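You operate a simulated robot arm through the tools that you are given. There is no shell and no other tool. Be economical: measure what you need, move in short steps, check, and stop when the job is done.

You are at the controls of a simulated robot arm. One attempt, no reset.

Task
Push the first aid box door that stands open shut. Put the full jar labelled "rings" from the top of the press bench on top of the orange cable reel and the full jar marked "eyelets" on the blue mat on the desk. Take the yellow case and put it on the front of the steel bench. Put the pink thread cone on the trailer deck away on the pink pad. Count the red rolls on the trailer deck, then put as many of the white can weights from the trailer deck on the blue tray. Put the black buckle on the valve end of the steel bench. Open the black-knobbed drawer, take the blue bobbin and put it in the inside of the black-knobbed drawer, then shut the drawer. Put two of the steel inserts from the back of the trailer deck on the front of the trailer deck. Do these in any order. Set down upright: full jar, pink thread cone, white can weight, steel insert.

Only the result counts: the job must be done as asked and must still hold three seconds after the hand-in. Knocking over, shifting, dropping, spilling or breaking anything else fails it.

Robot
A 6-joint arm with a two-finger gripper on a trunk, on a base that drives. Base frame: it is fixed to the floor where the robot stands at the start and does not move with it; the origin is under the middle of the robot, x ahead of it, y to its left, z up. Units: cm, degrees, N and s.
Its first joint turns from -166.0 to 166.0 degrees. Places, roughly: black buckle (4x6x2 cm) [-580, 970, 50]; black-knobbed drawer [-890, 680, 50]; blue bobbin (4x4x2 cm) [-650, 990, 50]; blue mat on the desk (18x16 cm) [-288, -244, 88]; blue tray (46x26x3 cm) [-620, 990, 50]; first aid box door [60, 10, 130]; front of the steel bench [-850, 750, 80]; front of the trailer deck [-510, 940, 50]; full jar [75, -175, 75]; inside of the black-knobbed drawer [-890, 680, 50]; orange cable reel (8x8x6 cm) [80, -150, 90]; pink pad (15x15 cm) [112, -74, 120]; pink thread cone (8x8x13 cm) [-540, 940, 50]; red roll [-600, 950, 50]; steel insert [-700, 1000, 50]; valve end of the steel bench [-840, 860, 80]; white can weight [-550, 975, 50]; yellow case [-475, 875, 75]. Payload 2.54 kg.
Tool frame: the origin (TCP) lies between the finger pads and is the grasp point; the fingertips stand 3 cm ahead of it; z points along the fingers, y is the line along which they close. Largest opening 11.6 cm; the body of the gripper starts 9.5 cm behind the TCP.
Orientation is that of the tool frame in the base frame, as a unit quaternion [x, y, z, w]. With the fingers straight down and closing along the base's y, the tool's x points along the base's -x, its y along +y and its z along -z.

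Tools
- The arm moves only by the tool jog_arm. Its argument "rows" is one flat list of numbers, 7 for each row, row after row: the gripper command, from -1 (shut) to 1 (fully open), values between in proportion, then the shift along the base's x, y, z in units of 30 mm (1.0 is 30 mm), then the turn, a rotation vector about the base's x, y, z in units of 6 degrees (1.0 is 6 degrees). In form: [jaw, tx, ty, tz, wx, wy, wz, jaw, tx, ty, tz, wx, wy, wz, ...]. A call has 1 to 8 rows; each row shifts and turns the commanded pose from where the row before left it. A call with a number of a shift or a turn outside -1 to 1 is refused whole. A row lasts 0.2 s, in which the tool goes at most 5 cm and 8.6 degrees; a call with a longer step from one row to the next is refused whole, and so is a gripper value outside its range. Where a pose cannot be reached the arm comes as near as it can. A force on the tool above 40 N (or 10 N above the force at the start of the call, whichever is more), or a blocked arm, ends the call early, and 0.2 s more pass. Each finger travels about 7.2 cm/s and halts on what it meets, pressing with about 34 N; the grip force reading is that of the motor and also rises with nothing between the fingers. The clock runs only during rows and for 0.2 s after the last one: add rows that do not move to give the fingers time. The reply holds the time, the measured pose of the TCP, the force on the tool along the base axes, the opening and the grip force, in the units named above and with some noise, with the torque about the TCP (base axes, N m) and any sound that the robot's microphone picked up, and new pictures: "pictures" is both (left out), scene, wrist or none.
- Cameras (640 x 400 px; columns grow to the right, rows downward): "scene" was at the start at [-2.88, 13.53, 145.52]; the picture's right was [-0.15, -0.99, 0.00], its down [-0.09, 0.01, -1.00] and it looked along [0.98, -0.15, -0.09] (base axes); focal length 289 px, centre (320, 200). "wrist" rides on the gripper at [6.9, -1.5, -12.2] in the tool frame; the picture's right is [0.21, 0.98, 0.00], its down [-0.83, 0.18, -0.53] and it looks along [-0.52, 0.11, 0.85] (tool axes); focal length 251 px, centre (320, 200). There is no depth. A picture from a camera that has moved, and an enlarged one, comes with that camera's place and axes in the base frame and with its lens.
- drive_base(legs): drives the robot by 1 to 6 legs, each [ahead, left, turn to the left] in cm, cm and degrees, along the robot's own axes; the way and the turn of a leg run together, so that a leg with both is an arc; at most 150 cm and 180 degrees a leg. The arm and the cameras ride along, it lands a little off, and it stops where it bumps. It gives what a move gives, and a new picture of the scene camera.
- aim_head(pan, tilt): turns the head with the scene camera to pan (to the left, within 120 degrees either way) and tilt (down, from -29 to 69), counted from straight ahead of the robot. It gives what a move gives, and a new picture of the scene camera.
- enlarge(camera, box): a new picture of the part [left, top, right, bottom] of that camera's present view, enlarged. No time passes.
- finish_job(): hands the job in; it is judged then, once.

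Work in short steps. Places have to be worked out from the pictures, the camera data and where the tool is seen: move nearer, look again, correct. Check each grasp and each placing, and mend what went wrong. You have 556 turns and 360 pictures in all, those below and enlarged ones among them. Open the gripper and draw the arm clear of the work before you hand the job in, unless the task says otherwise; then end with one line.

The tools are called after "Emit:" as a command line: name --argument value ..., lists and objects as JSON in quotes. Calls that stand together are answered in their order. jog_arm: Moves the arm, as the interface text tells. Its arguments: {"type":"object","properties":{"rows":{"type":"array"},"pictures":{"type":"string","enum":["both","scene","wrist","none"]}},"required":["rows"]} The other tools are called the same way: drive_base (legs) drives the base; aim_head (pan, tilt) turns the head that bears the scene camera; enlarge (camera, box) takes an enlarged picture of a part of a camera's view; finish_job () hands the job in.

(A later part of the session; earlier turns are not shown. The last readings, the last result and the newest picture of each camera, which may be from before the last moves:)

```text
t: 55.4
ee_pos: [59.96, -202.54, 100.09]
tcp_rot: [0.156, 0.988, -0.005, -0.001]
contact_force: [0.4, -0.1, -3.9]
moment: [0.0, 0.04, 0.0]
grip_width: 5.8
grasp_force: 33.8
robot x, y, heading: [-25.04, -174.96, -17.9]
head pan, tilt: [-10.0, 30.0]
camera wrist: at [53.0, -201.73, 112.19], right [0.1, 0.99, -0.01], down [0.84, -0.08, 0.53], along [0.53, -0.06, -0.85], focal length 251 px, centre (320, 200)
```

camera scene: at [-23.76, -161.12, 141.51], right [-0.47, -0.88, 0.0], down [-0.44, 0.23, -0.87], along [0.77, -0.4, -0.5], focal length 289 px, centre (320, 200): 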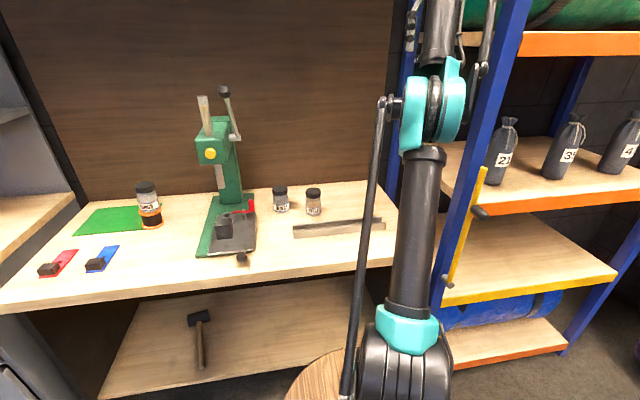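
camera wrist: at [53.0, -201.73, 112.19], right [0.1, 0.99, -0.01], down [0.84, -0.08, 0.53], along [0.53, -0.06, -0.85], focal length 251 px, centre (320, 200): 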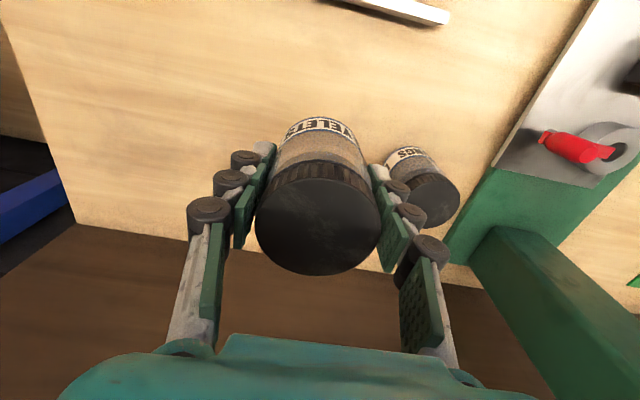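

Emit:
jog_arm --rows '[-1, 0, 0, 1, 0, 0, 0, -1, -0.5, 0.15, 1, 0, 0, 0, -1, -0.7, 0.2, 1, 0, 0, 0, -1, -1, 0.3, 1, 0, 0, 0, -1, -1, 0.3, 1, 0, 0, 0, -1, -1, 0.3, 1, 0, 0, 0, -1, -1, 0.3, 1, 0, 0, 0, -1, -1, 0.3, 1, 0, 0, 0]' --pictures "none"

Emit:
aim_head --pan -120 --tilt 20

Emit:
aim_head --pan 120 --tilt 20

```text
t: 57.2
ee_pos: [41.21, -196.86, 124.08]
tcp_rot: [0.157, 0.988, -0.004, -0.001]
contact_force: [0.1, -0.5, -3.1]
moment: [-0.01, 0.09, 0.0]
grip_width: 5.82
grasp_force: 34.3
robot x, y, heading: [-24.88, -174.52, -18.0]
head pan, tilt: [-10.0, 30.0]
```

```text
t: 59.1
ee_pos: [41.25, -196.84, 124.1]
tcp_rot: [0.157, 0.988, -0.003, -0.001]
contact_force: [0.5, 0.2, -2.5]
moment: [-0.03, 0.02, 0.02]
grip_width: 5.81
grasp_force: 33.5
robot x, y, heading: [-25.09, -174.55, -17.9]
head pan, tilt: [-120.0, 20.0]
camera scene: at [-38.65, -163.14, 143.11], right [-0.67, 0.74, 0.0], down [0.25, 0.23, -0.94], along [-0.7, -0.63, -0.34], focal length 289 px, centre (320, 200)
```

scene: 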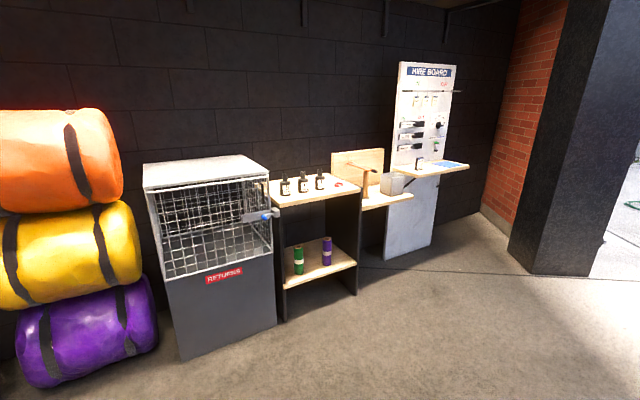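

```text
t: 62.5
ee_pos: [41.27, -196.84, 124.13]
tcp_rot: [0.156, 0.988, -0.004, -0.002]
contact_force: [-0.1, -0.6, -3.2]
moment: [0.01, 0.01, -0.04]
grip_width: 5.79
grasp_force: 34.0
robot x, y, heading: [-24.39, -174.87, -17.6]
head pan, tilt: [120.0, 20.0]
camera scene: at [-33.7, -147.78, 143.11], right [0.98, 0.21, 0.0], down [0.07, -0.33, -0.94], along [-0.2, 0.92, -0.34], focal length 289 px, centre (320, 200)
```

scene: 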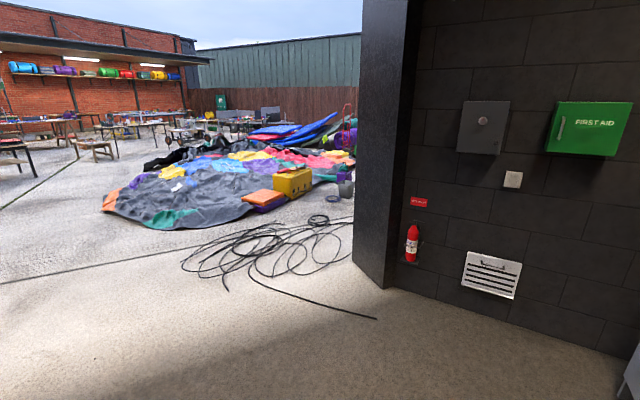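

The jar is held. The desk with the blue mat (hire board) lies behind me to the right, so I back away along the clear floor and then turn toward it.

Emit:
drive_base --legs '[[-103, -31, 0], [0, 0, -105]]'

Emit:
aim_head --pan 20 --tilt 15

```text
t: 72.5
ee_pos: [-172.59, -229.61, 124.07]
tcp_rot: [0.886, 0.463, -0.001, -0.004]
contact_force: [0.6, 0.0, -2.9]
moment: [0.02, -0.03, -0.01]
grip_width: 5.81
grasp_force: 33.5
robot x, y, heading: [-132.6, -172.64, -124.5]
head pan, tilt: [120.0, 20.0]
camera scene: at [-104.15, -171.79, 143.11], right [-0.08, -1.0, 0.0], down [-0.34, 0.03, -0.94], along [0.94, -0.07, -0.34], focal length 289 px, centre (320, 200)
```

scene: 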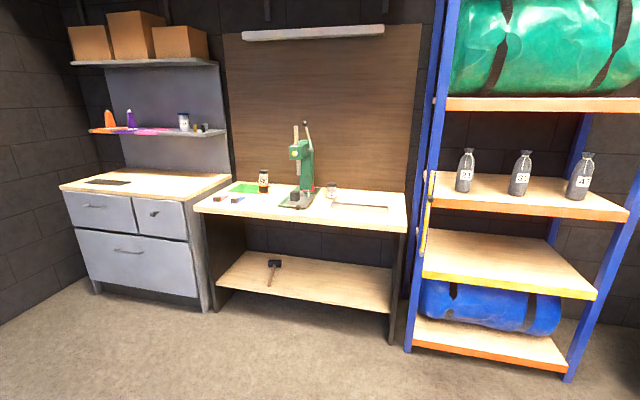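

```text
t: 74.2
ee_pos: [-172.58, -229.7, 124.1]
tcp_rot: [0.885, 0.465, -0.001, -0.005]
contact_force: [0.3, -0.3, -1.2]
moment: [0.03, -0.01, 0.01]
grip_width: 5.81
grasp_force: 34.1
robot x, y, heading: [-132.88, -171.91, -124.7]
head pan, tilt: [20.0, 15.0]
camera scene: at [-115.75, -180.13, 143.93], right [-0.97, 0.25, 0.0], down [0.06, 0.25, -0.97], along [-0.24, -0.94, -0.26], focal length 289 px, centre (320, 200)
```

scene: 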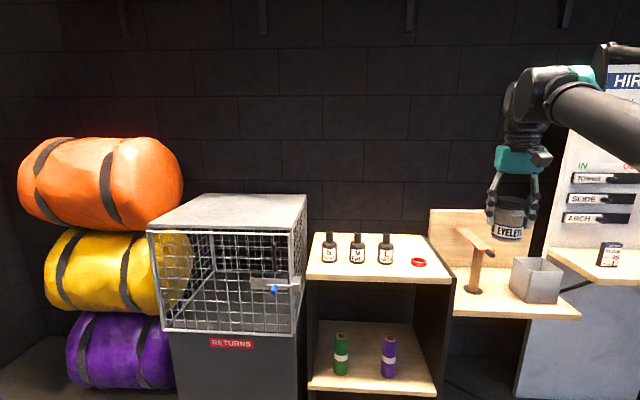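

Emit:
drive_base --legs '[[46.5, -79.7, 0]]'

Emit:
aim_head --pan -5 --tilt 30

```text
t: 79.1
ee_pos: [-265.59, -222.1, 124.16]
tcp_rot: [0.888, 0.461, -0.001, -0.004]
contact_force: [-0.6, -0.6, -2.0]
moment: [0.03, -0.03, 0.0]
grip_width: 5.78
grasp_force: 33.5
robot x, y, heading: [-224.98, -165.15, -124.9]
head pan, tilt: [20.0, 15.0]
camera scene: at [-208.16, -173.19, 143.93], right [-0.97, 0.26, 0.0], down [0.07, 0.25, -0.97], along [-0.25, -0.93, -0.26], focal length 289 px, centre (320, 200)
```

scene: 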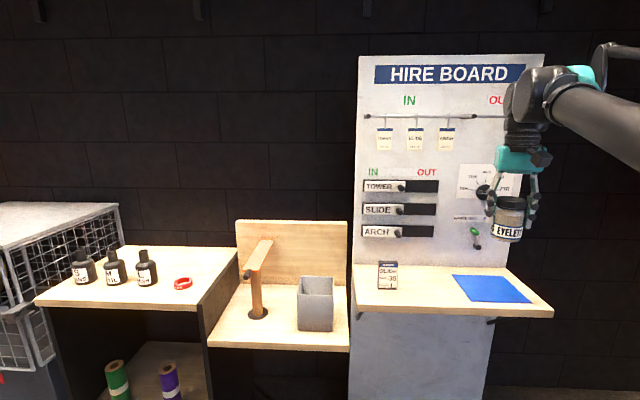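

```text
t: 80.0
ee_pos: [-265.66, -222.14, 124.17]
tcp_rot: [0.888, 0.461, -0.001, -0.004]
contact_force: [-0.5, 0.1, -1.7]
moment: [0.01, 0.0, 0.03]
grip_width: 5.8
grasp_force: 33.5
robot x, y, heading: [-225.21, -165.39, -125.1]
head pan, tilt: [-5.0, 30.0]
camera scene: at [-211.55, -171.1, 141.51], right [-0.77, 0.64, 0.0], down [0.32, 0.38, -0.87], along [-0.56, -0.66, -0.5], focal length 289 px, centre (320, 200)
```

scene: 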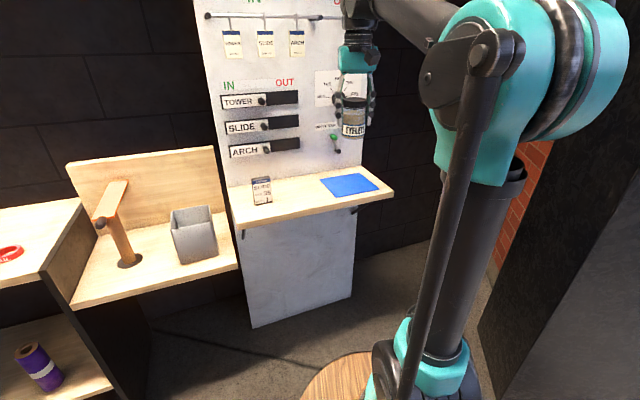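

The blue mat centre is at about (−288.5,−243.8,88). I drive 13 cm ahead to put it about 88 cm from the axis.

Emit:
drive_base --legs '[[13, 0, 0]]'

```text
t: 81.3
ee_pos: [-273.05, -232.91, 124.12]
tcp_rot: [0.888, 0.46, -0.001, -0.004]
contact_force: [-0.2, -0.3, -1.7]
moment: [0.02, -0.04, -0.01]
grip_width: 5.79
grasp_force: 34.2
robot x, y, heading: [-232.43, -175.68, -125.2]
head pan, tilt: [-5.0, 30.0]
camera scene: at [-219.1, -181.88, 141.51], right [-0.77, 0.64, 0.0], down [0.32, 0.38, -0.87], along [-0.56, -0.66, -0.5], focal length 289 px, centre (320, 200)
```

scene: 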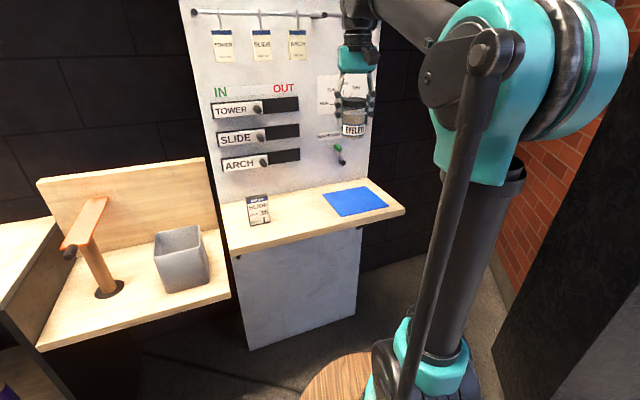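

Emit:
jog_arm --rows '[-1, -0.86, -0.6, -0.5, 0, 0, 0, -1, -0.86, -0.6, -0.5, 0, 0, 0, -1, -0.86, -0.6, -1, 0, 0, 0, -1, -0.86, -0.6, -1, 0, 0, 0, -1, -0.86, -0.6, -1, 0, 0, 0, -1, -0.86, -0.6, -1, 0, 0, 0, -1, 0, 0, -1, 0, 0, 0, -1, 0, 0, -1, 0, 0, 0]' --pictures "both"

```text
t: 83.1
ee_pos: [-288.67, -243.6, 103.0]
tcp_rot: [0.888, 0.46, -0.002, -0.003]
contact_force: [0.6, -0.4, -0.9]
moment: [0.01, 0.04, -0.01]
grip_width: 5.78
grasp_force: 34.3
robot x, y, heading: [-232.46, -176.01, -125.1]
head pan, tilt: [-5.0, 30.0]
camera scene: at [-219.1, -181.87, 141.51], right [-0.77, 0.64, 0.0], down [0.32, 0.38, -0.87], along [-0.56, -0.66, -0.5], focal length 289 px, centre (320, 200)
camera wrist: at [-285.73, -237.17, 115.25], right [0.92, -0.39, -0.01], down [-0.32, -0.78, 0.53], along [-0.21, -0.49, -0.85], focal length 251 px, centre (320, 200)
```

scene: 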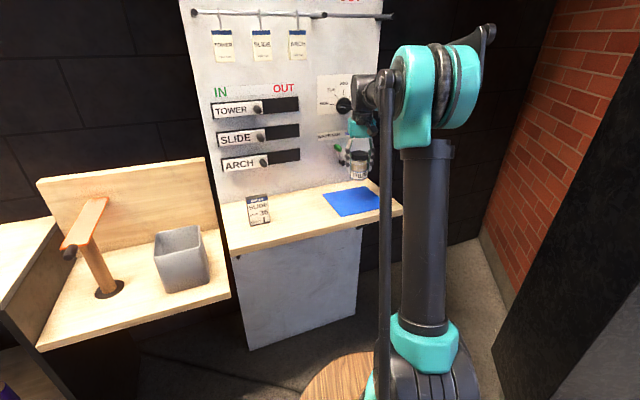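
wrist: 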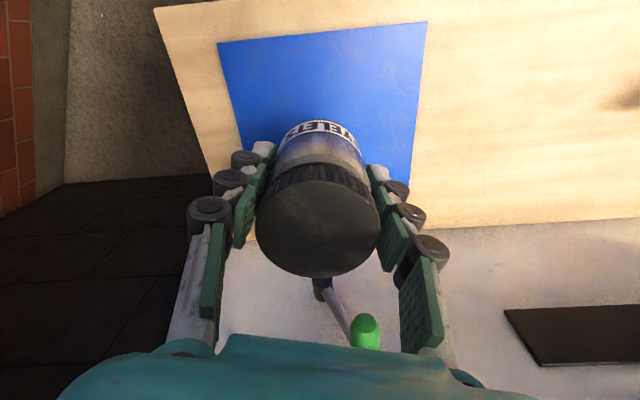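

The tool is right over the mat centre and the board's lever is about 14 cm behind it. I lower gently onto the mat.

Emit:
jog_arm --rows '[-1, 0, 0, -1, 0, 0, 0, -1, 0, 0, -1, 0, 0, 0, -1, 0, 0, -0.5, 0, 0, 0, -1, 0, 0, -0.2, 0, 0, 0, -1, 0, 0, -0.1, 0, 0, 0, -1, 0, 0, -0.1, 0, 0, 0, -1, 0, 0, 0, 0, 0, 0]' --pictures "wrist"

```text
t: 84.7
ee_pos: [-288.61, -243.61, 94.49]
tcp_rot: [0.888, 0.461, -0.003, -0.004]
contact_force: [-1.9, -1.8, 8.4]
moment: [-0.29, -0.19, -0.07]
grip_width: 5.82
grasp_force: 33.8
robot x, y, heading: [-232.67, -176.19, -125.0]
head pan, tilt: [-5.0, 30.0]
camera wrist: at [-285.77, -237.18, 106.6], right [0.92, -0.39, -0.01], down [-0.32, -0.78, 0.53], along [-0.21, -0.49, -0.85], focal length 251 px, centre (320, 200)
```

wrist: 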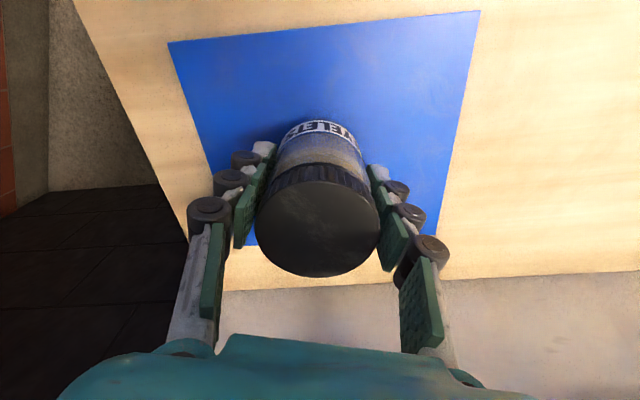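

Contact is made. I release and rise.

Emit:
jog_arm --rows '[-1, 0, 0, 0, 0, 0, 0, 0.45, 0, 0, 0, 0, 0, 0, 0.45, 0, 0, 0, 0, 0, 0, 0.45, 0, 0, 0, 0, 0, 0, 0.45, 0, 0, 1, 0, 0, 0, 0.45, 0, 0, 1, 0, 0, 0, 0.45, 0, 0, 1, 0, 0, 0, 0.45, 0, 0, 1, 0, 0, 0]' --pictures "wrist"

```text
t: 86.5
ee_pos: [-288.6, -243.76, 106.51]
tcp_rot: [0.888, 0.46, -0.002, -0.004]
contact_force: [-0.3, -0.4, 0.1]
moment: [0.04, -0.03, 0.0]
grip_width: 8.43
grasp_force: 0.0
robot x, y, heading: [-232.5, -175.98, -124.9]
head pan, tilt: [-5.0, 30.0]
camera wrist: at [-285.74, -237.19, 118.71], right [0.92, -0.39, -0.01], down [-0.33, -0.78, 0.53], along [-0.21, -0.49, -0.85], focal length 251 px, centre (320, 200)
```

wrist: 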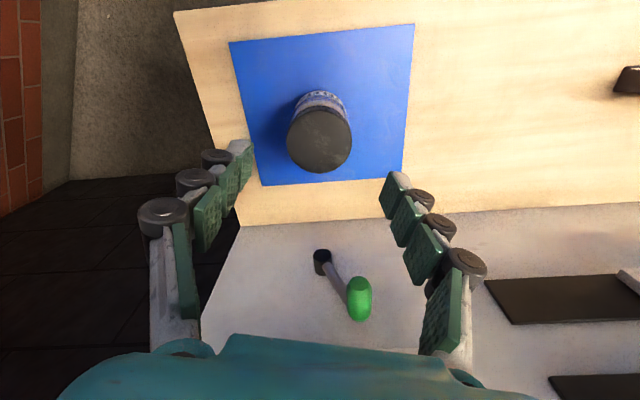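

The jar stands on the mat. I retract, then look for a route out toward the yard.

Emit:
jog_arm --rows '[0.45, 0, 0, 1, 0, 0, 0, 0.45, 0.64, 0.77, 1, 0, 0, 0, 0.45, 0.64, 0.77, 1, 0, 0, 0, 0.45, 0.64, 0.77, 1, 0, 0, 0, 0.45, 0.64, 0.77, 1, 0, 0, 0, 0.45, 0.64, 0.77, 1, 0, 0, 0, 0.45, 0.64, 0.77, 0.5, 0, 0, 0, 0.45, 0.64, 0.77, 0.5, 0, 0, 0]' --pictures "none"

Emit:
drive_base --legs '[[-70, 40, 0], [0, 0, -120]]'

Emit:
aim_head --pan 0 --tilt 8

```text
t: 88.3
ee_pos: [-275.21, -227.71, 127.3]
tcp_rot: [0.888, 0.46, -0.001, -0.004]
contact_force: [0.4, 0.0, -0.2]
moment: [0.06, -0.03, 0.01]
grip_width: 8.4
grasp_force: 0.0
robot x, y, heading: [-232.36, -176.15, -125.1]
head pan, tilt: [-5.0, 30.0]
```

```text
t: 97.6
ee_pos: [-183.08, -78.95, 127.34]
tcp_rot: [0.844, -0.537, 0.002, -0.003]
contact_force: [-0.8, 0.0, 0.5]
moment: [-0.02, -0.04, 0.01]
grip_width: 8.42
grasp_force: 0.1
robot x, y, heading: [-159.77, -141.42, 115.2]
head pan, tilt: [-5.0, 30.0]
camera scene: at [-171.05, -150.47, 141.51], right [0.94, 0.35, 0.0], down [0.17, -0.47, -0.87], along [-0.3, 0.81, -0.5], focal length 289 px, centre (320, 200)
```

scene: 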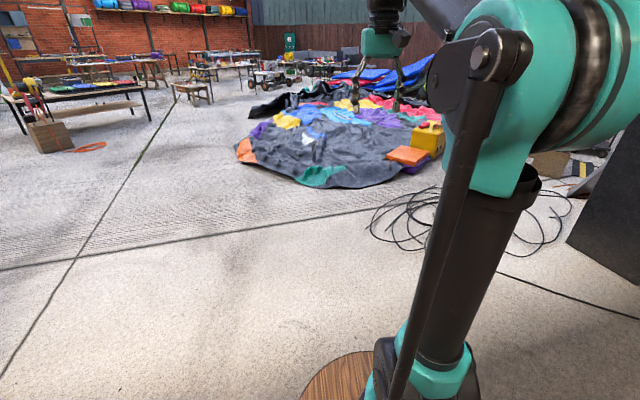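

```text
t: 98.4
ee_pos: [-183.13, -79.08, 127.46]
tcp_rot: [0.844, -0.537, 0.003, -0.004]
contact_force: [0.3, -0.3, 0.6]
moment: [0.01, 0.0, -0.03]
grip_width: 8.42
grasp_force: 0.0
robot x, y, heading: [-159.84, -141.9, 115.3]
head pan, tilt: [0.0, 8.0]
camera scene: at [-171.87, -150.58, 145.06], right [0.9, 0.43, 0.0], down [0.06, -0.13, -0.99], along [-0.42, 0.9, -0.14], focal length 289 px, centre (320, 200)
```

scene: 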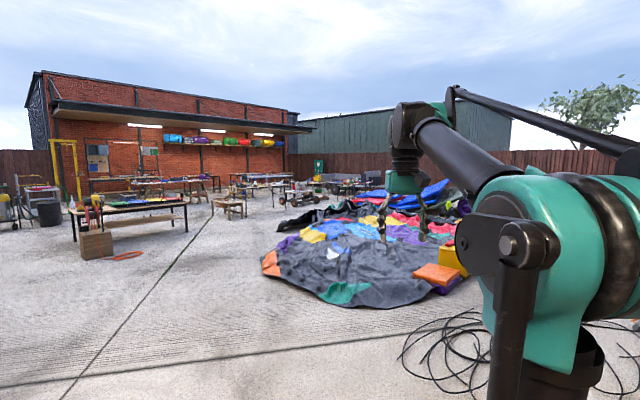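

Emit:
enlarge --camera "scene" --box '[200, 140, 420, 278]'

```text
2.90 times, centred on (310, 209) of scene
camera zoom: at [-171.87, -150.58, 145.06], right [0.9, 0.43, 0.0], down [0.06, -0.13, -0.99], along [-0.42, 0.9, -0.14], focal length 837 px, centre (349, 174)
```

zoom: 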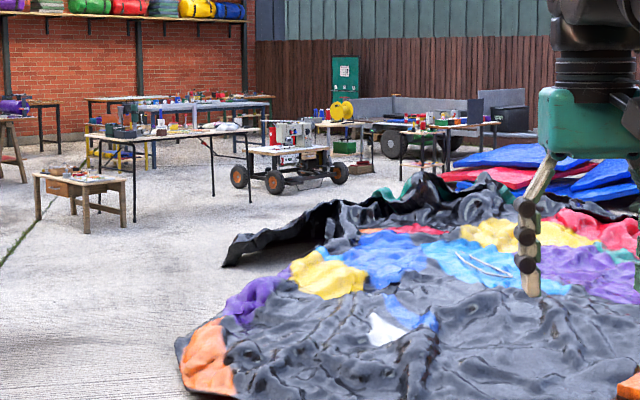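

The route skirts the left side of the fabric heap. I drive in legs to roughly (−480,100) and then (−575,320).

Emit:
drive_base --legs '[[118, 62, 0], [118, 62, 0], [118, 62, 0], [120, -4, 0], [120, -4, 0]]'

```text
t: 129.1
ee_pos: [-595.37, 384.71, 127.5]
tcp_rot: [0.838, -0.545, 0.003, -0.004]
contact_force: [0.0, 0.5, 0.5]
moment: [-0.04, 0.03, 0.03]
grip_width: 8.41
grasp_force: 0.1
robot x, y, heading: [-573.16, 321.52, 114.3]
head pan, tilt: [0.0, 8.0]
camera scene: at [-585.44, 312.95, 145.06], right [0.91, 0.41, 0.0], down [0.06, -0.13, -0.99], along [-0.41, 0.9, -0.14], focal length 289 px, centre (320, 200)
```

scene: 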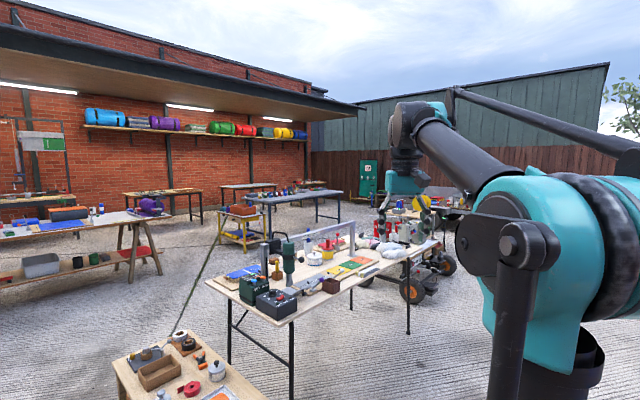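

Emit:
aim_head --pan -50 --tilt 8

```text
t: 130.3
ee_pos: [-595.45, 384.64, 127.41]
tcp_rot: [0.839, -0.544, 0.003, -0.003]
contact_force: [-0.6, -0.3, -0.1]
moment: [0.0, 0.02, 0.0]
grip_width: 8.43
grasp_force: 0.1
robot x, y, heading: [-573.07, 321.44, 114.2]
head pan, tilt: [-50.0, 8.0]
camera scene: at [-577.62, 312.85, 145.06], right [0.9, -0.43, 0.0], down [-0.06, -0.13, -0.99], along [0.43, 0.89, -0.14], focal length 289 px, centre (320, 200)
```

scene: 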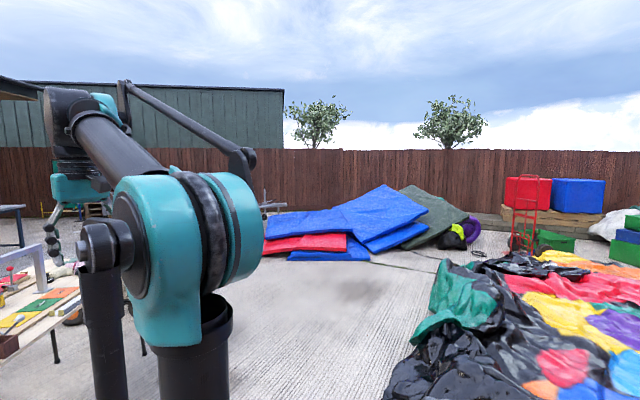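

Clear ground runs between the tables and the blue mats, so I drive to about (−510,560) and look at the trailer.

Emit:
drive_base --legs '[[96, -77.5, 0], [96, -77.5, 0]]'

Emit:
aim_head --pan 5 --tilt 12

```text
t: 142.3
ee_pos: [-534.32, 622.18, 127.34]
tcp_rot: [0.84, -0.542, 0.003, -0.003]
contact_force: [-0.3, -0.4, 0.9]
moment: [0.02, 0.01, 0.0]
grip_width: 8.43
grasp_force: 0.1
robot x, y, heading: [-511.66, 559.27, 114.7]
head pan, tilt: [-50.0, 8.0]
camera scene: at [-516.02, 550.41, 145.06], right [0.9, -0.43, 0.0], down [-0.06, -0.13, -0.99], along [0.42, 0.9, -0.14], focal length 289 px, centre (320, 200)
```

scene: 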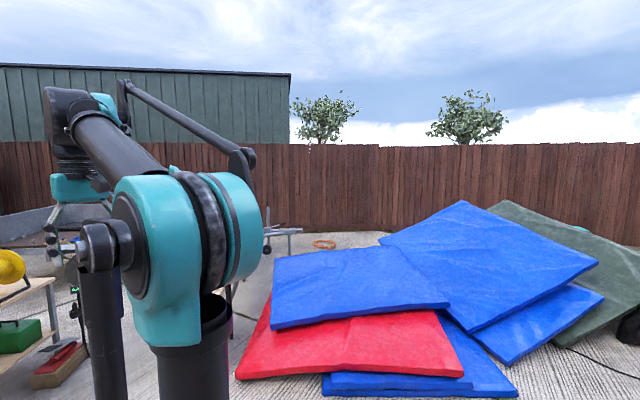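

```text
t: 143.5
ee_pos: [-534.33, 622.03, 127.28]
tcp_rot: [0.84, -0.542, 0.004, -0.003]
contact_force: [-0.2, 0.7, -0.4]
moment: [0.01, -0.05, 0.03]
grip_width: 8.41
grasp_force: 0.1
robot x, y, heading: [-511.51, 559.0, 114.6]
head pan, tilt: [5.0, 12.0]
camera scene: at [-524.59, 550.14, 144.42], right [0.87, 0.49, 0.0], down [0.1, -0.18, -0.98], along [-0.48, 0.85, -0.21], focal length 289 px, centre (320, 200)
```

scene: 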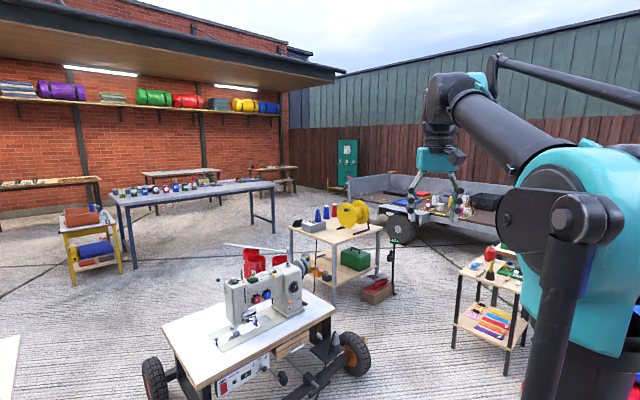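

Emit:
drive_base --legs '[[0, 0, -40]]'

Emit:
enlarge --camera "scene" --box '[0, 140, 420, 400]'

```text
t: 145.8
ee_pos: [-488.57, 622.19, 127.33]
tcp_rot: [-0.605, 0.796, -0.004, 0.001]
contact_force: [-0.1, 1.5, -0.8]
moment: [-0.02, 0.05, 0.01]
grip_width: 8.42
grasp_force: 0.1
robot x, y, heading: [-511.05, 559.41, 74.5]
head pan, tilt: [5.0, 12.0]
camera scene: at [-527.31, 560.77, 144.42], right [0.98, -0.18, 0.0], down [-0.04, -0.2, -0.98], along [0.18, 0.96, -0.21], focal length 289 px, centre (320, 200)
```

scene: 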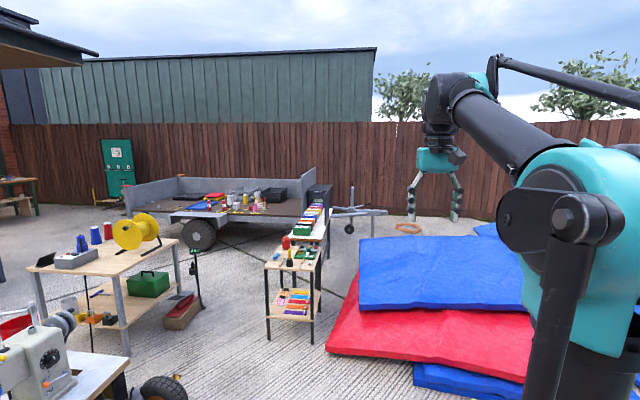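

```text
1.52 times, centred on (210, 270) of scene
camera zoom: at [-527.31, 560.77, 144.42], right [0.98, -0.18, 0.0], down [-0.04, -0.2, -0.98], along [0.18, 0.96, -0.21], focal length 440 px, centre (488, 93)
```

zoom: 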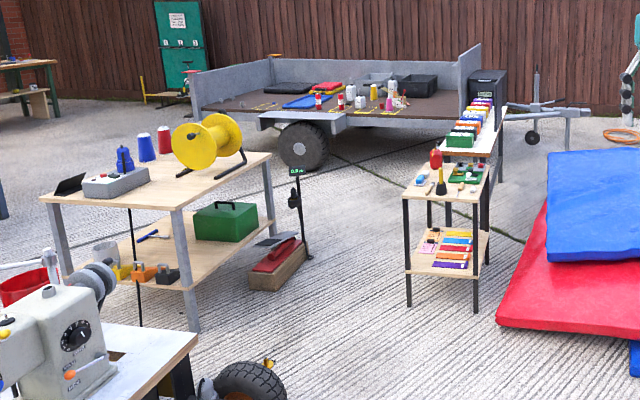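

I need to know how wide my base is before choosing a way in, so I look down.

Emit:
aim_head --pan 20 --tilt 69

```text
t: 147.1
ee_pos: [-488.51, 622.18, 127.34]
tcp_rot: [-0.604, 0.797, -0.004, 0.001]
contact_force: [-0.2, 0.6, 0.5]
moment: [-0.01, 0.01, 0.04]
grip_width: 8.42
grasp_force: 0.1
robot x, y, heading: [-511.44, 559.23, 74.6]
head pan, tilt: [20.0, 68.8]
camera scene: at [-529.44, 557.18, 136.36], right [1.0, 0.08, 0.0], down [0.08, -0.93, -0.36], along [-0.03, 0.36, -0.93], focal length 289 px, centre (320, 200)
```

scene: 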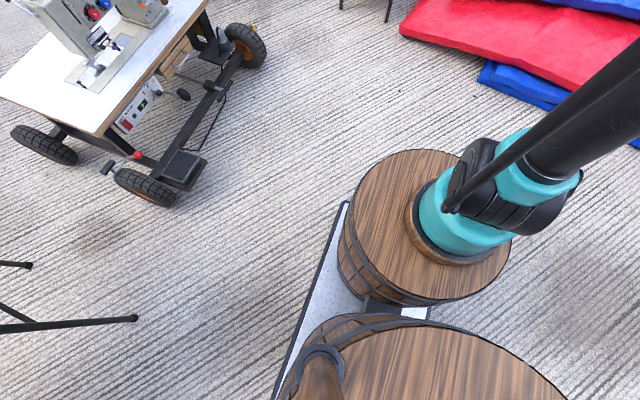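

My base is about 46 cm wide and 80 cm long, so gaps matter. I move up to (−548,660) for a closer look at the trailer and case table.

Emit:
drive_base --legs '[[0, 0, 15.4], [101, 37, 0]]'

Emit:
aim_head --pan -8 --tilt 25

```text
t: 153.6
ee_pos: [-541.59, 725.76, 127.4]
tcp_rot: [-0.704, 0.71, -0.003, 0.003]
contact_force: [0.2, 0.9, 0.1]
moment: [0.02, 0.02, -0.03]
grip_width: 8.39
grasp_force: 0.0
robot x, y, heading: [-547.14, 659.16, 89.6]
head pan, tilt: [20.0, 68.8]
stopped in leg 2: the robot was blocked; the commanded pose is now the measured one
camera scene: at [-564.23, 652.33, 136.36], right [0.94, 0.34, 0.0], down [0.31, -0.88, -0.36], along [-0.12, 0.34, -0.93], focal length 289 px, centre (320, 200)
```

scene: 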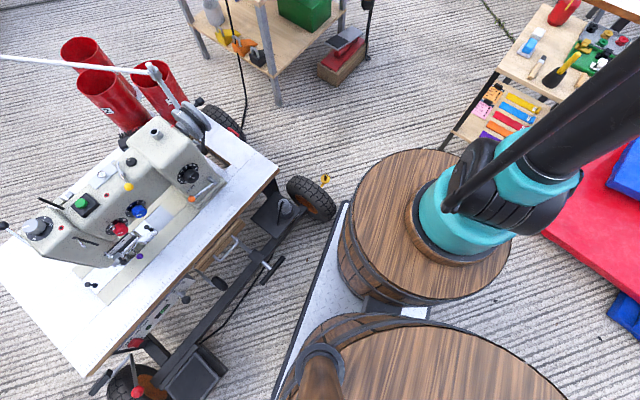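

```text
t: 154.7
ee_pos: [-541.6, 725.74, 127.42]
tcp_rot: [-0.704, 0.71, -0.004, 0.003]
contact_force: [-0.7, -0.4, -0.5]
moment: [0.01, -0.01, 0.0]
grip_width: 8.39
grasp_force: 0.1
robot x, y, heading: [-547.35, 658.72, 89.8]
head pan, tilt: [-8.0, 25.0]
camera scene: at [-561.02, 656.18, 142.3], right [0.99, -0.14, 0.0], down [-0.06, -0.42, -0.91], along [0.13, 0.9, -0.42], focal length 289 px, centre (320, 200)
```

scene: 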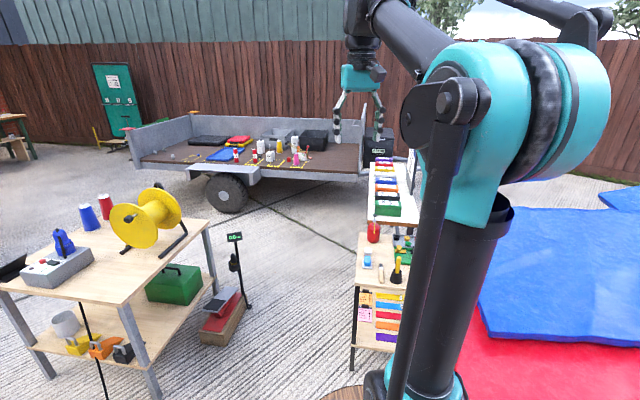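

I am touching the wagon wheel's side, so I take no further push there. I zoom in on the trailer and the case table from here.

Emit:
enlarge --camera "scene" --box '[140, 120, 340, 220]'

Emit:
enlarge --camera "scene" --box '[340, 130, 440, 270]'

```text
3.20 times, centred on (240, 170) of scene
camera zoom: at [-561.02, 656.18, 142.3], right [0.99, -0.14, 0.0], down [-0.06, -0.42, -0.91], along [0.13, 0.9, -0.42], focal length 924 px, centre (576, 296)
```

zoom: 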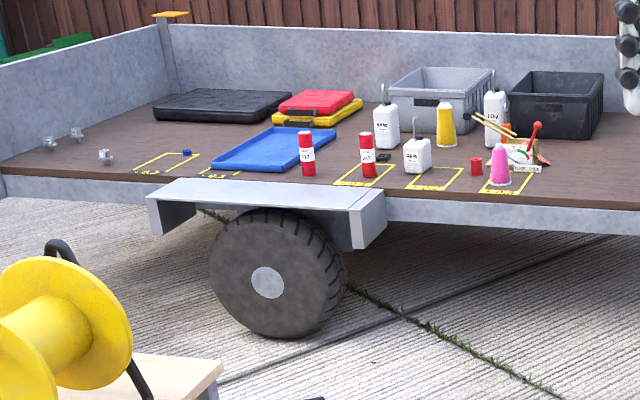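

```text
2.86 times, centred on (390, 200) of scene
camera zoom: at [-561.02, 656.18, 142.3], right [0.99, -0.14, 0.0], down [-0.06, -0.42, -0.91], along [0.13, 0.9, -0.42], focal length 825 px, centre (120, 200)
```

zoom: 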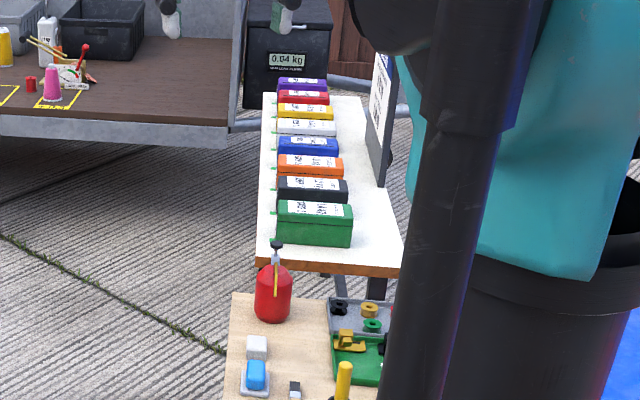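

The trailer and the yellow case (6th in the row) are seen, and the gap ahead is too tight. I take the longer way around the left, between the front table and the steel bench.

Emit:
drive_base --legs '[[-60, -15, 0], [-140, 10, 0], [-140, 15, 0], [-15, 120, 0], [0, 125, 0], [130, 0, 0]]'

Emit:
aim_head --pan 20 --tilt 15

```text
t: 179.1
ee_pos: [-698.21, 372.33, 127.24]
tcp_rot: [0.745, -0.667, 0.002, -0.003]
contact_force: [-0.6, -0.9, -1.2]
moment: [0.0, 0.0, 0.0]
grip_width: 8.38
grasp_force: 0.0
robot x, y, heading: [-696.07, 305.16, 96.6]
head pan, tilt: [-8.0, 25.0]
stopped in leg 5: the robot was blocked; the commanded pose is now the measured one
camera scene: at [-709.21, 301.01, 142.3], right [1.0, -0.03, 0.0], down [-0.01, -0.42, -0.91], along [0.02, 0.91, -0.42], focal length 289 px, centre (320, 200)
```

scene: 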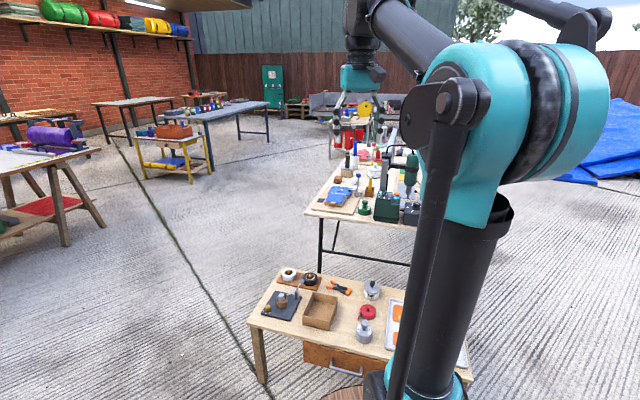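

```text
t: 180.0
ee_pos: [-698.1, 372.44, 127.45]
tcp_rot: [0.744, -0.668, 0.004, -0.003]
contact_force: [0.0, 0.3, -0.2]
moment: [0.02, 0.0, 0.01]
grip_width: 8.41
grasp_force: 0.1
robot x, y, heading: [-696.11, 305.34, 96.5]
head pan, tilt: [20.0, 15.0]
camera scene: at [-713.61, 300.16, 143.92], right [0.9, 0.45, 0.0], down [0.12, -0.23, -0.97], along [-0.43, 0.86, -0.26], focal length 289 px, centre (320, 200)
```

scene: 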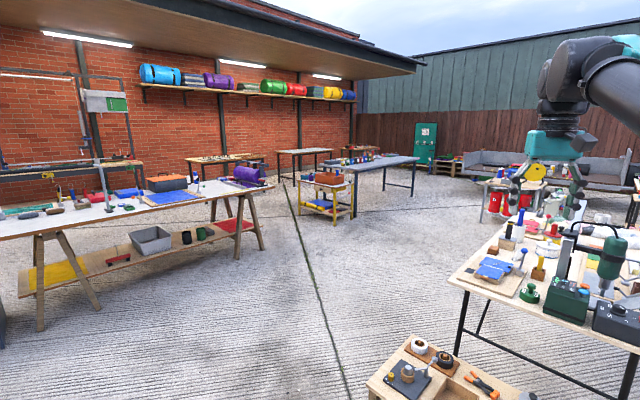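

I bumped near the small wooden table, but its items look undisturbed. I back off, straighten, go wide of it and continue.

Emit:
drive_base --legs '[[-35, 0, 0], [0, 0, -6.5], [0, 110, 0], [140, 0, 0], [130, 0, 0]]'

Emit:
aim_head --pan 0 --tilt 20

```text
t: 181.1
ee_pos: [-694.14, 372.51, 127.4]
tcp_rot: [0.731, -0.683, 0.003, -0.003]
contact_force: [-0.4, 0.4, 0.1]
moment: [0.01, 0.01, -0.04]
grip_width: 8.42
grasp_force: 0.0
robot x, y, heading: [-695.21, 305.05, 94.2]
head pan, tilt: [20.0, 15.0]
stopped in leg 1: the robot was blocked; the commanded pose is now the measured one
camera scene: at [-712.59, 300.86, 143.93], right [0.91, 0.41, 0.0], down [0.11, -0.24, -0.97], along [-0.4, 0.88, -0.26], focal length 289 px, centre (320, 200)
```

scene: 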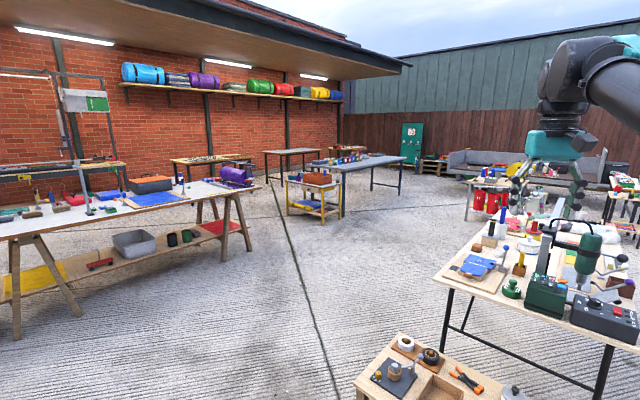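

```text
t: 181.9
ee_pos: [-694.11, 372.38, 127.39]
tcp_rot: [0.731, -0.683, 0.003, -0.003]
contact_force: [0.1, -0.4, 0.4]
moment: [0.02, 0.02, -0.02]
grip_width: 8.4
grasp_force: 0.1
robot x, y, heading: [-695.0, 305.13, 94.2]
head pan, tilt: [0.0, 20.0]
camera scene: at [-709.45, 301.62, 143.11], right [1.0, 0.07, 0.0], down [0.03, -0.34, -0.94], along [-0.07, 0.94, -0.34], focal length 289 px, centre (320, 200)
```

scene: 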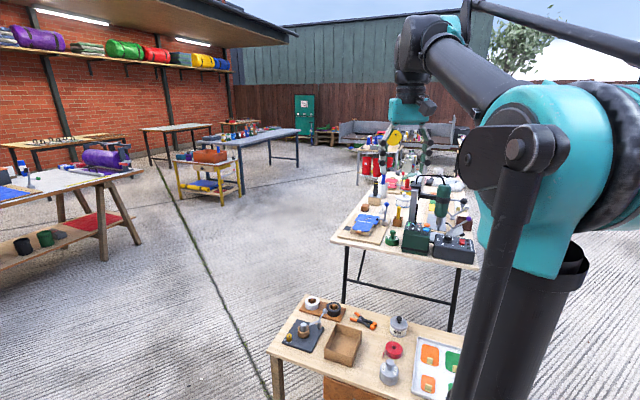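

I am blocked going backwards too, so I look behind.

Emit:
aim_head --pan 115 --tilt 50

Emit:
aim_head --pan 45 --tilt 60

```text
t: 183.9
ee_pos: [-694.15, 372.4, 127.37]
tcp_rot: [0.731, -0.683, 0.004, -0.003]
contact_force: [0.7, -0.6, -0.4]
moment: [-0.02, 0.03, 0.02]
grip_width: 8.39
grasp_force: 0.0
robot x, y, heading: [-694.83, 305.29, 94.3]
head pan, tilt: [115.0, 50.0]
camera scene: at [-715.49, 288.59, 138.56], right [-0.49, 0.87, 0.0], down [0.67, 0.37, -0.64], along [-0.56, -0.31, -0.77], focal length 289 px, centre (320, 200)
```

scene: 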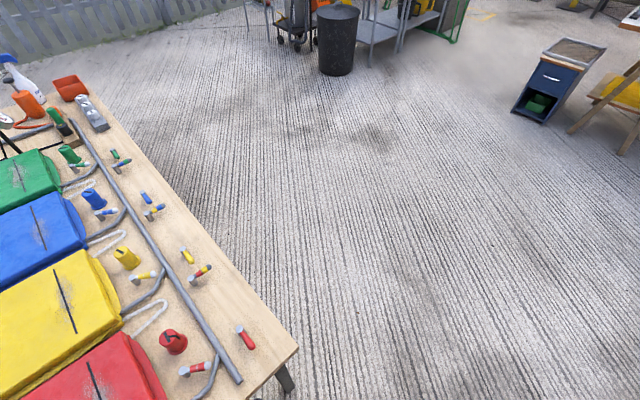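

```text
t: 185.3
ee_pos: [-694.17, 372.42, 127.34]
tcp_rot: [0.73, -0.683, 0.003, -0.003]
contact_force: [-0.5, -0.3, 0.6]
moment: [0.0, 0.01, 0.01]
grip_width: 8.44
grasp_force: 0.0
robot x, y, heading: [-694.95, 305.43, 94.2]
head pan, tilt: [45.0, 60.0]
camera scene: at [-713.82, 296.69, 137.3], right [0.65, 0.76, 0.0], down [0.66, -0.57, -0.5], along [-0.38, 0.33, -0.87], focal length 289 px, centre (320, 200)
```

scene: 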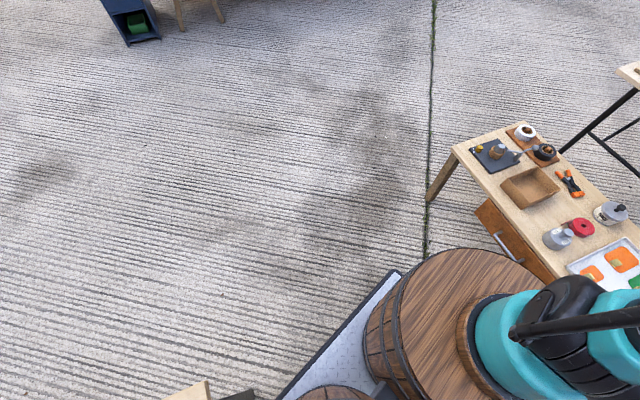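

I'm wedged between the wooden table ahead and another table's edge behind. I slide back out to the right and will pass through the channel lengthwise.

Emit:
drive_base --legs '[[-2, -55, 0], [-3, -55, 0], [0, 0, 86]]'

Emit:
aim_head --pan 0 --tilt 35

```text
t: 194.9
ee_pos: [-651.18, 314.12, 127.44]
tcp_rot: [1.0, -0.003, 0.0, -0.005]
contact_force: [-0.4, 0.6, -0.2]
moment: [0.01, 0.02, 0.02]
grip_width: 8.41
grasp_force: 0.1
robot x, y, heading: [-584.45, 308.94, -179.8]
head pan, tilt: [45.0, 60.0]
camera scene: at [-577.23, 289.02, 137.3], right [-0.71, 0.71, 0.0], down [0.61, 0.61, -0.5], along [-0.35, -0.35, -0.87], focal length 289 px, centre (320, 200)
```

scene: 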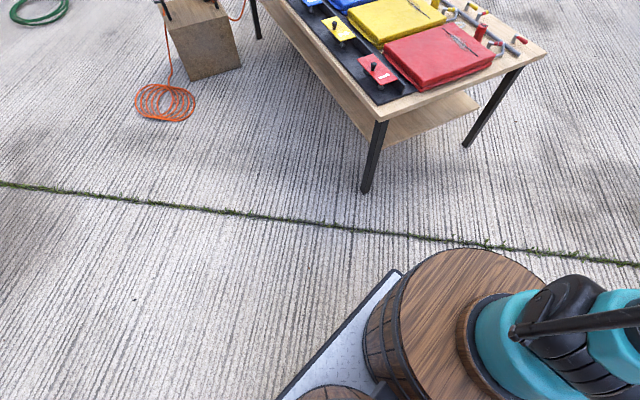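

```text
t: 196.0
ee_pos: [-651.29, 314.3, 127.32]
tcp_rot: [1.0, -0.001, 0.0, -0.005]
contact_force: [0.2, 0.4, 0.2]
moment: [0.0, -0.01, -0.02]
grip_width: 8.43
grasp_force: 0.1
robot x, y, heading: [-584.49, 309.18, -180.2]
head pan, tilt: [0.0, 35.0]
camera scene: at [-581.33, 293.72, 140.72], right [0.0, 1.0, 0.0], down [0.57, 0.0, -0.82], along [-0.82, 0.0, -0.57], focal length 289 px, centre (320, 200)
```

scene: 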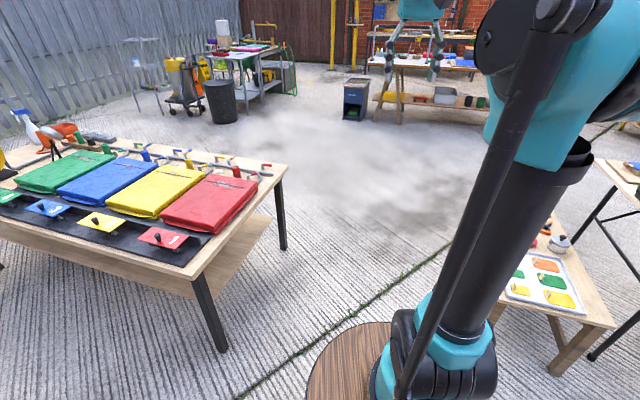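

Nothing is disturbed. I drive lengthwise through the channel, then turn north along the open lane.

Emit:
drive_base --legs '[[110, -7, 0], [110, 0, 0], [0, 0, -90], [130, 0, 0], [110, 0, 0]]'

Emit:
aim_head --pan 10 --tilt 20

```text
t: 222.2
ee_pos: [-795.45, 623.29, 127.48]
tcp_rot: [-0.701, 0.714, -0.003, 0.004]
contact_force: [0.3, -0.3, 0.6]
moment: [0.04, -0.03, -0.03]
grip_width: 8.39
grasp_force: 0.0
robot x, y, heading: [-802.19, 556.89, 89.0]
head pan, tilt: [0.0, 35.0]
camera scene: at [-816.86, 553.64, 140.73], right [1.0, -0.02, 0.0], down [-0.01, -0.57, -0.82], along [0.01, 0.82, -0.57], focal length 289 px, centre (320, 200)
```

scene: 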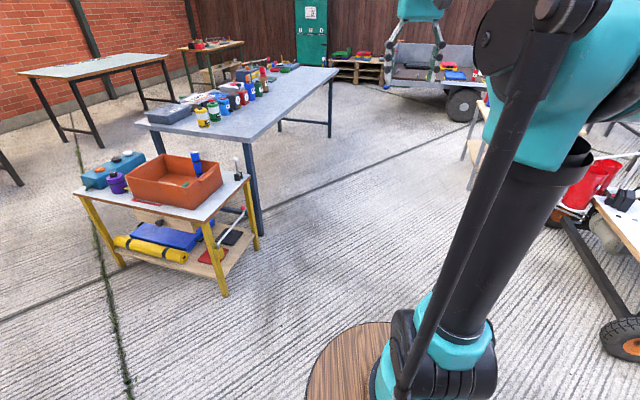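

```text
t: 222.9
ee_pos: [-795.34, 623.29, 127.37]
tcp_rot: [-0.7, 0.714, -0.004, 0.003]
contact_force: [0.1, 0.0, 0.3]
moment: [0.0, 0.02, -0.03]
grip_width: 8.43
grasp_force: 0.1
robot x, y, heading: [-801.59, 556.69, 89.3]
head pan, tilt: [10.0, 20.0]
camera scene: at [-818.47, 554.03, 143.11], right [0.99, 0.16, 0.0], down [0.05, -0.34, -0.94], along [-0.15, 0.93, -0.34], focal length 289 px, centre (320, 200)
```

scene: 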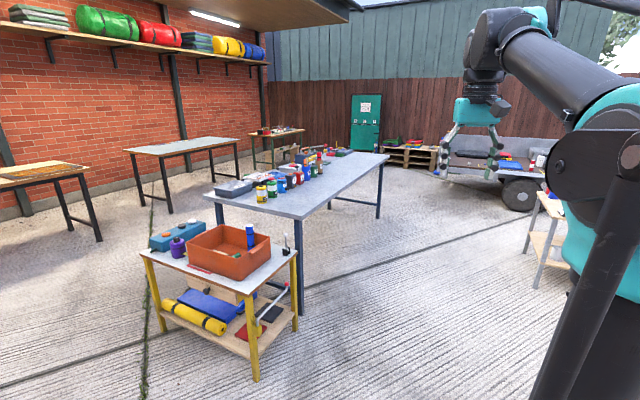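

Emit:
enlarge --camera "scene" --box '[120, 200, 320, 390]'

Emit:
enlarge --camera "scene" --box '[190, 130, 400, 230]'

```text
2.11 times, centred on (220, 295) of scene
camera zoom: at [-818.47, 554.03, 143.11], right [0.99, 0.16, 0.0], down [0.05, -0.34, -0.94], along [-0.15, 0.93, -0.34], focal length 608 px, centre (530, 0)
```

zoom: 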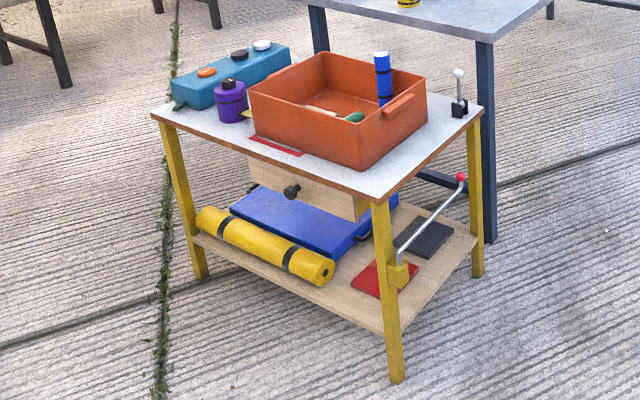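

```text
3.05 times, centred on (295, 180) of scene
camera zoom: at [-818.47, 554.03, 143.11], right [0.99, 0.16, 0.0], down [0.05, -0.34, -0.94], along [-0.15, 0.93, -0.34], focal length 880 px, centre (396, 261)
```

zoom: 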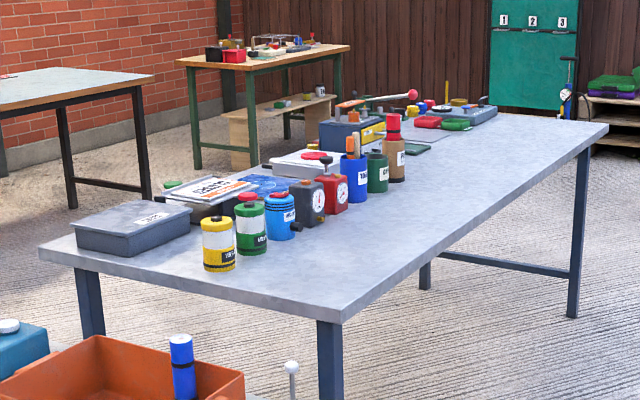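

I know the layout now: a yellow-legged table with the black-knobbed drawer, then the steel bench. I drive between the bench and the generator table to the rear end of the trailer.

Emit:
drive_base --legs '[[72, -28, 0], [72, -28, 0], [90, -8, 0], [0, 0, -22]]'

Emit:
aim_head --pan 0 --tilt 22

```text
t: 236.4
ee_pos: [-700.5, 847.95, 127.3]
tcp_rot: [-0.545, 0.838, -0.004, 0.002]
contact_force: [0.0, 0.2, -0.2]
moment: [-0.01, 0.0, -0.02]
grip_width: 8.4
grasp_force: 0.0
robot x, y, heading: [-732.22, 789.09, 66.1]
head pan, tilt: [10.0, 20.0]
camera scene: at [-748.42, 792.88, 143.11], right [0.97, -0.23, 0.0], down [-0.08, -0.33, -0.94], along [0.22, 0.91, -0.34], focal length 289 px, centre (320, 200)
```

scene: 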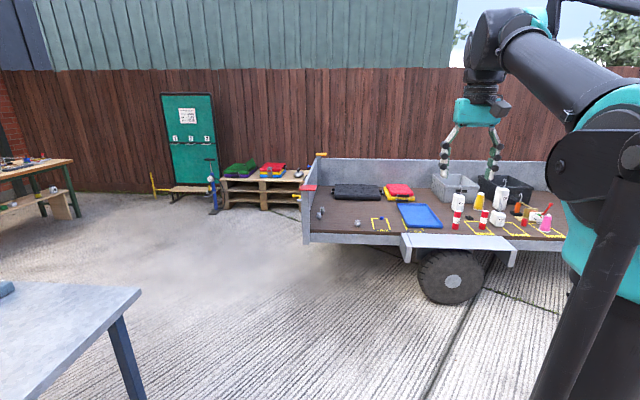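

```text
t: 237.1
ee_pos: [-700.54, 848.0, 127.5]
tcp_rot: [-0.546, 0.838, -0.003, 0.003]
contact_force: [0.0, 0.0, -0.1]
moment: [-0.03, 0.0, 0.02]
grip_width: 8.41
grasp_force: 0.0
robot x, y, heading: [-732.31, 788.83, 66.6]
head pan, tilt: [0.0, 22.0]
camera scene: at [-746.9, 792.34, 142.79], right [0.92, -0.4, 0.0], down [-0.15, -0.34, -0.93], along [0.37, 0.85, -0.37], focal length 289 px, centre (320, 200)
```

scene: 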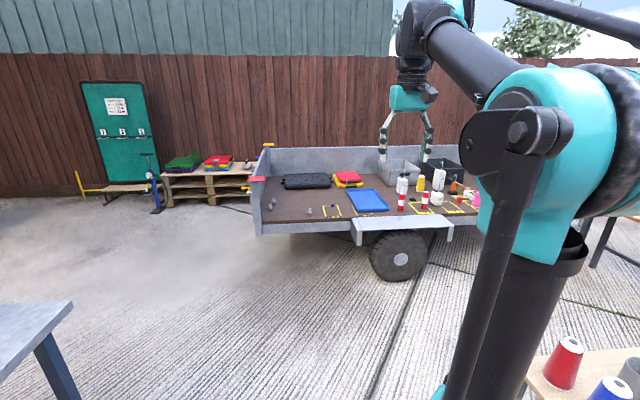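

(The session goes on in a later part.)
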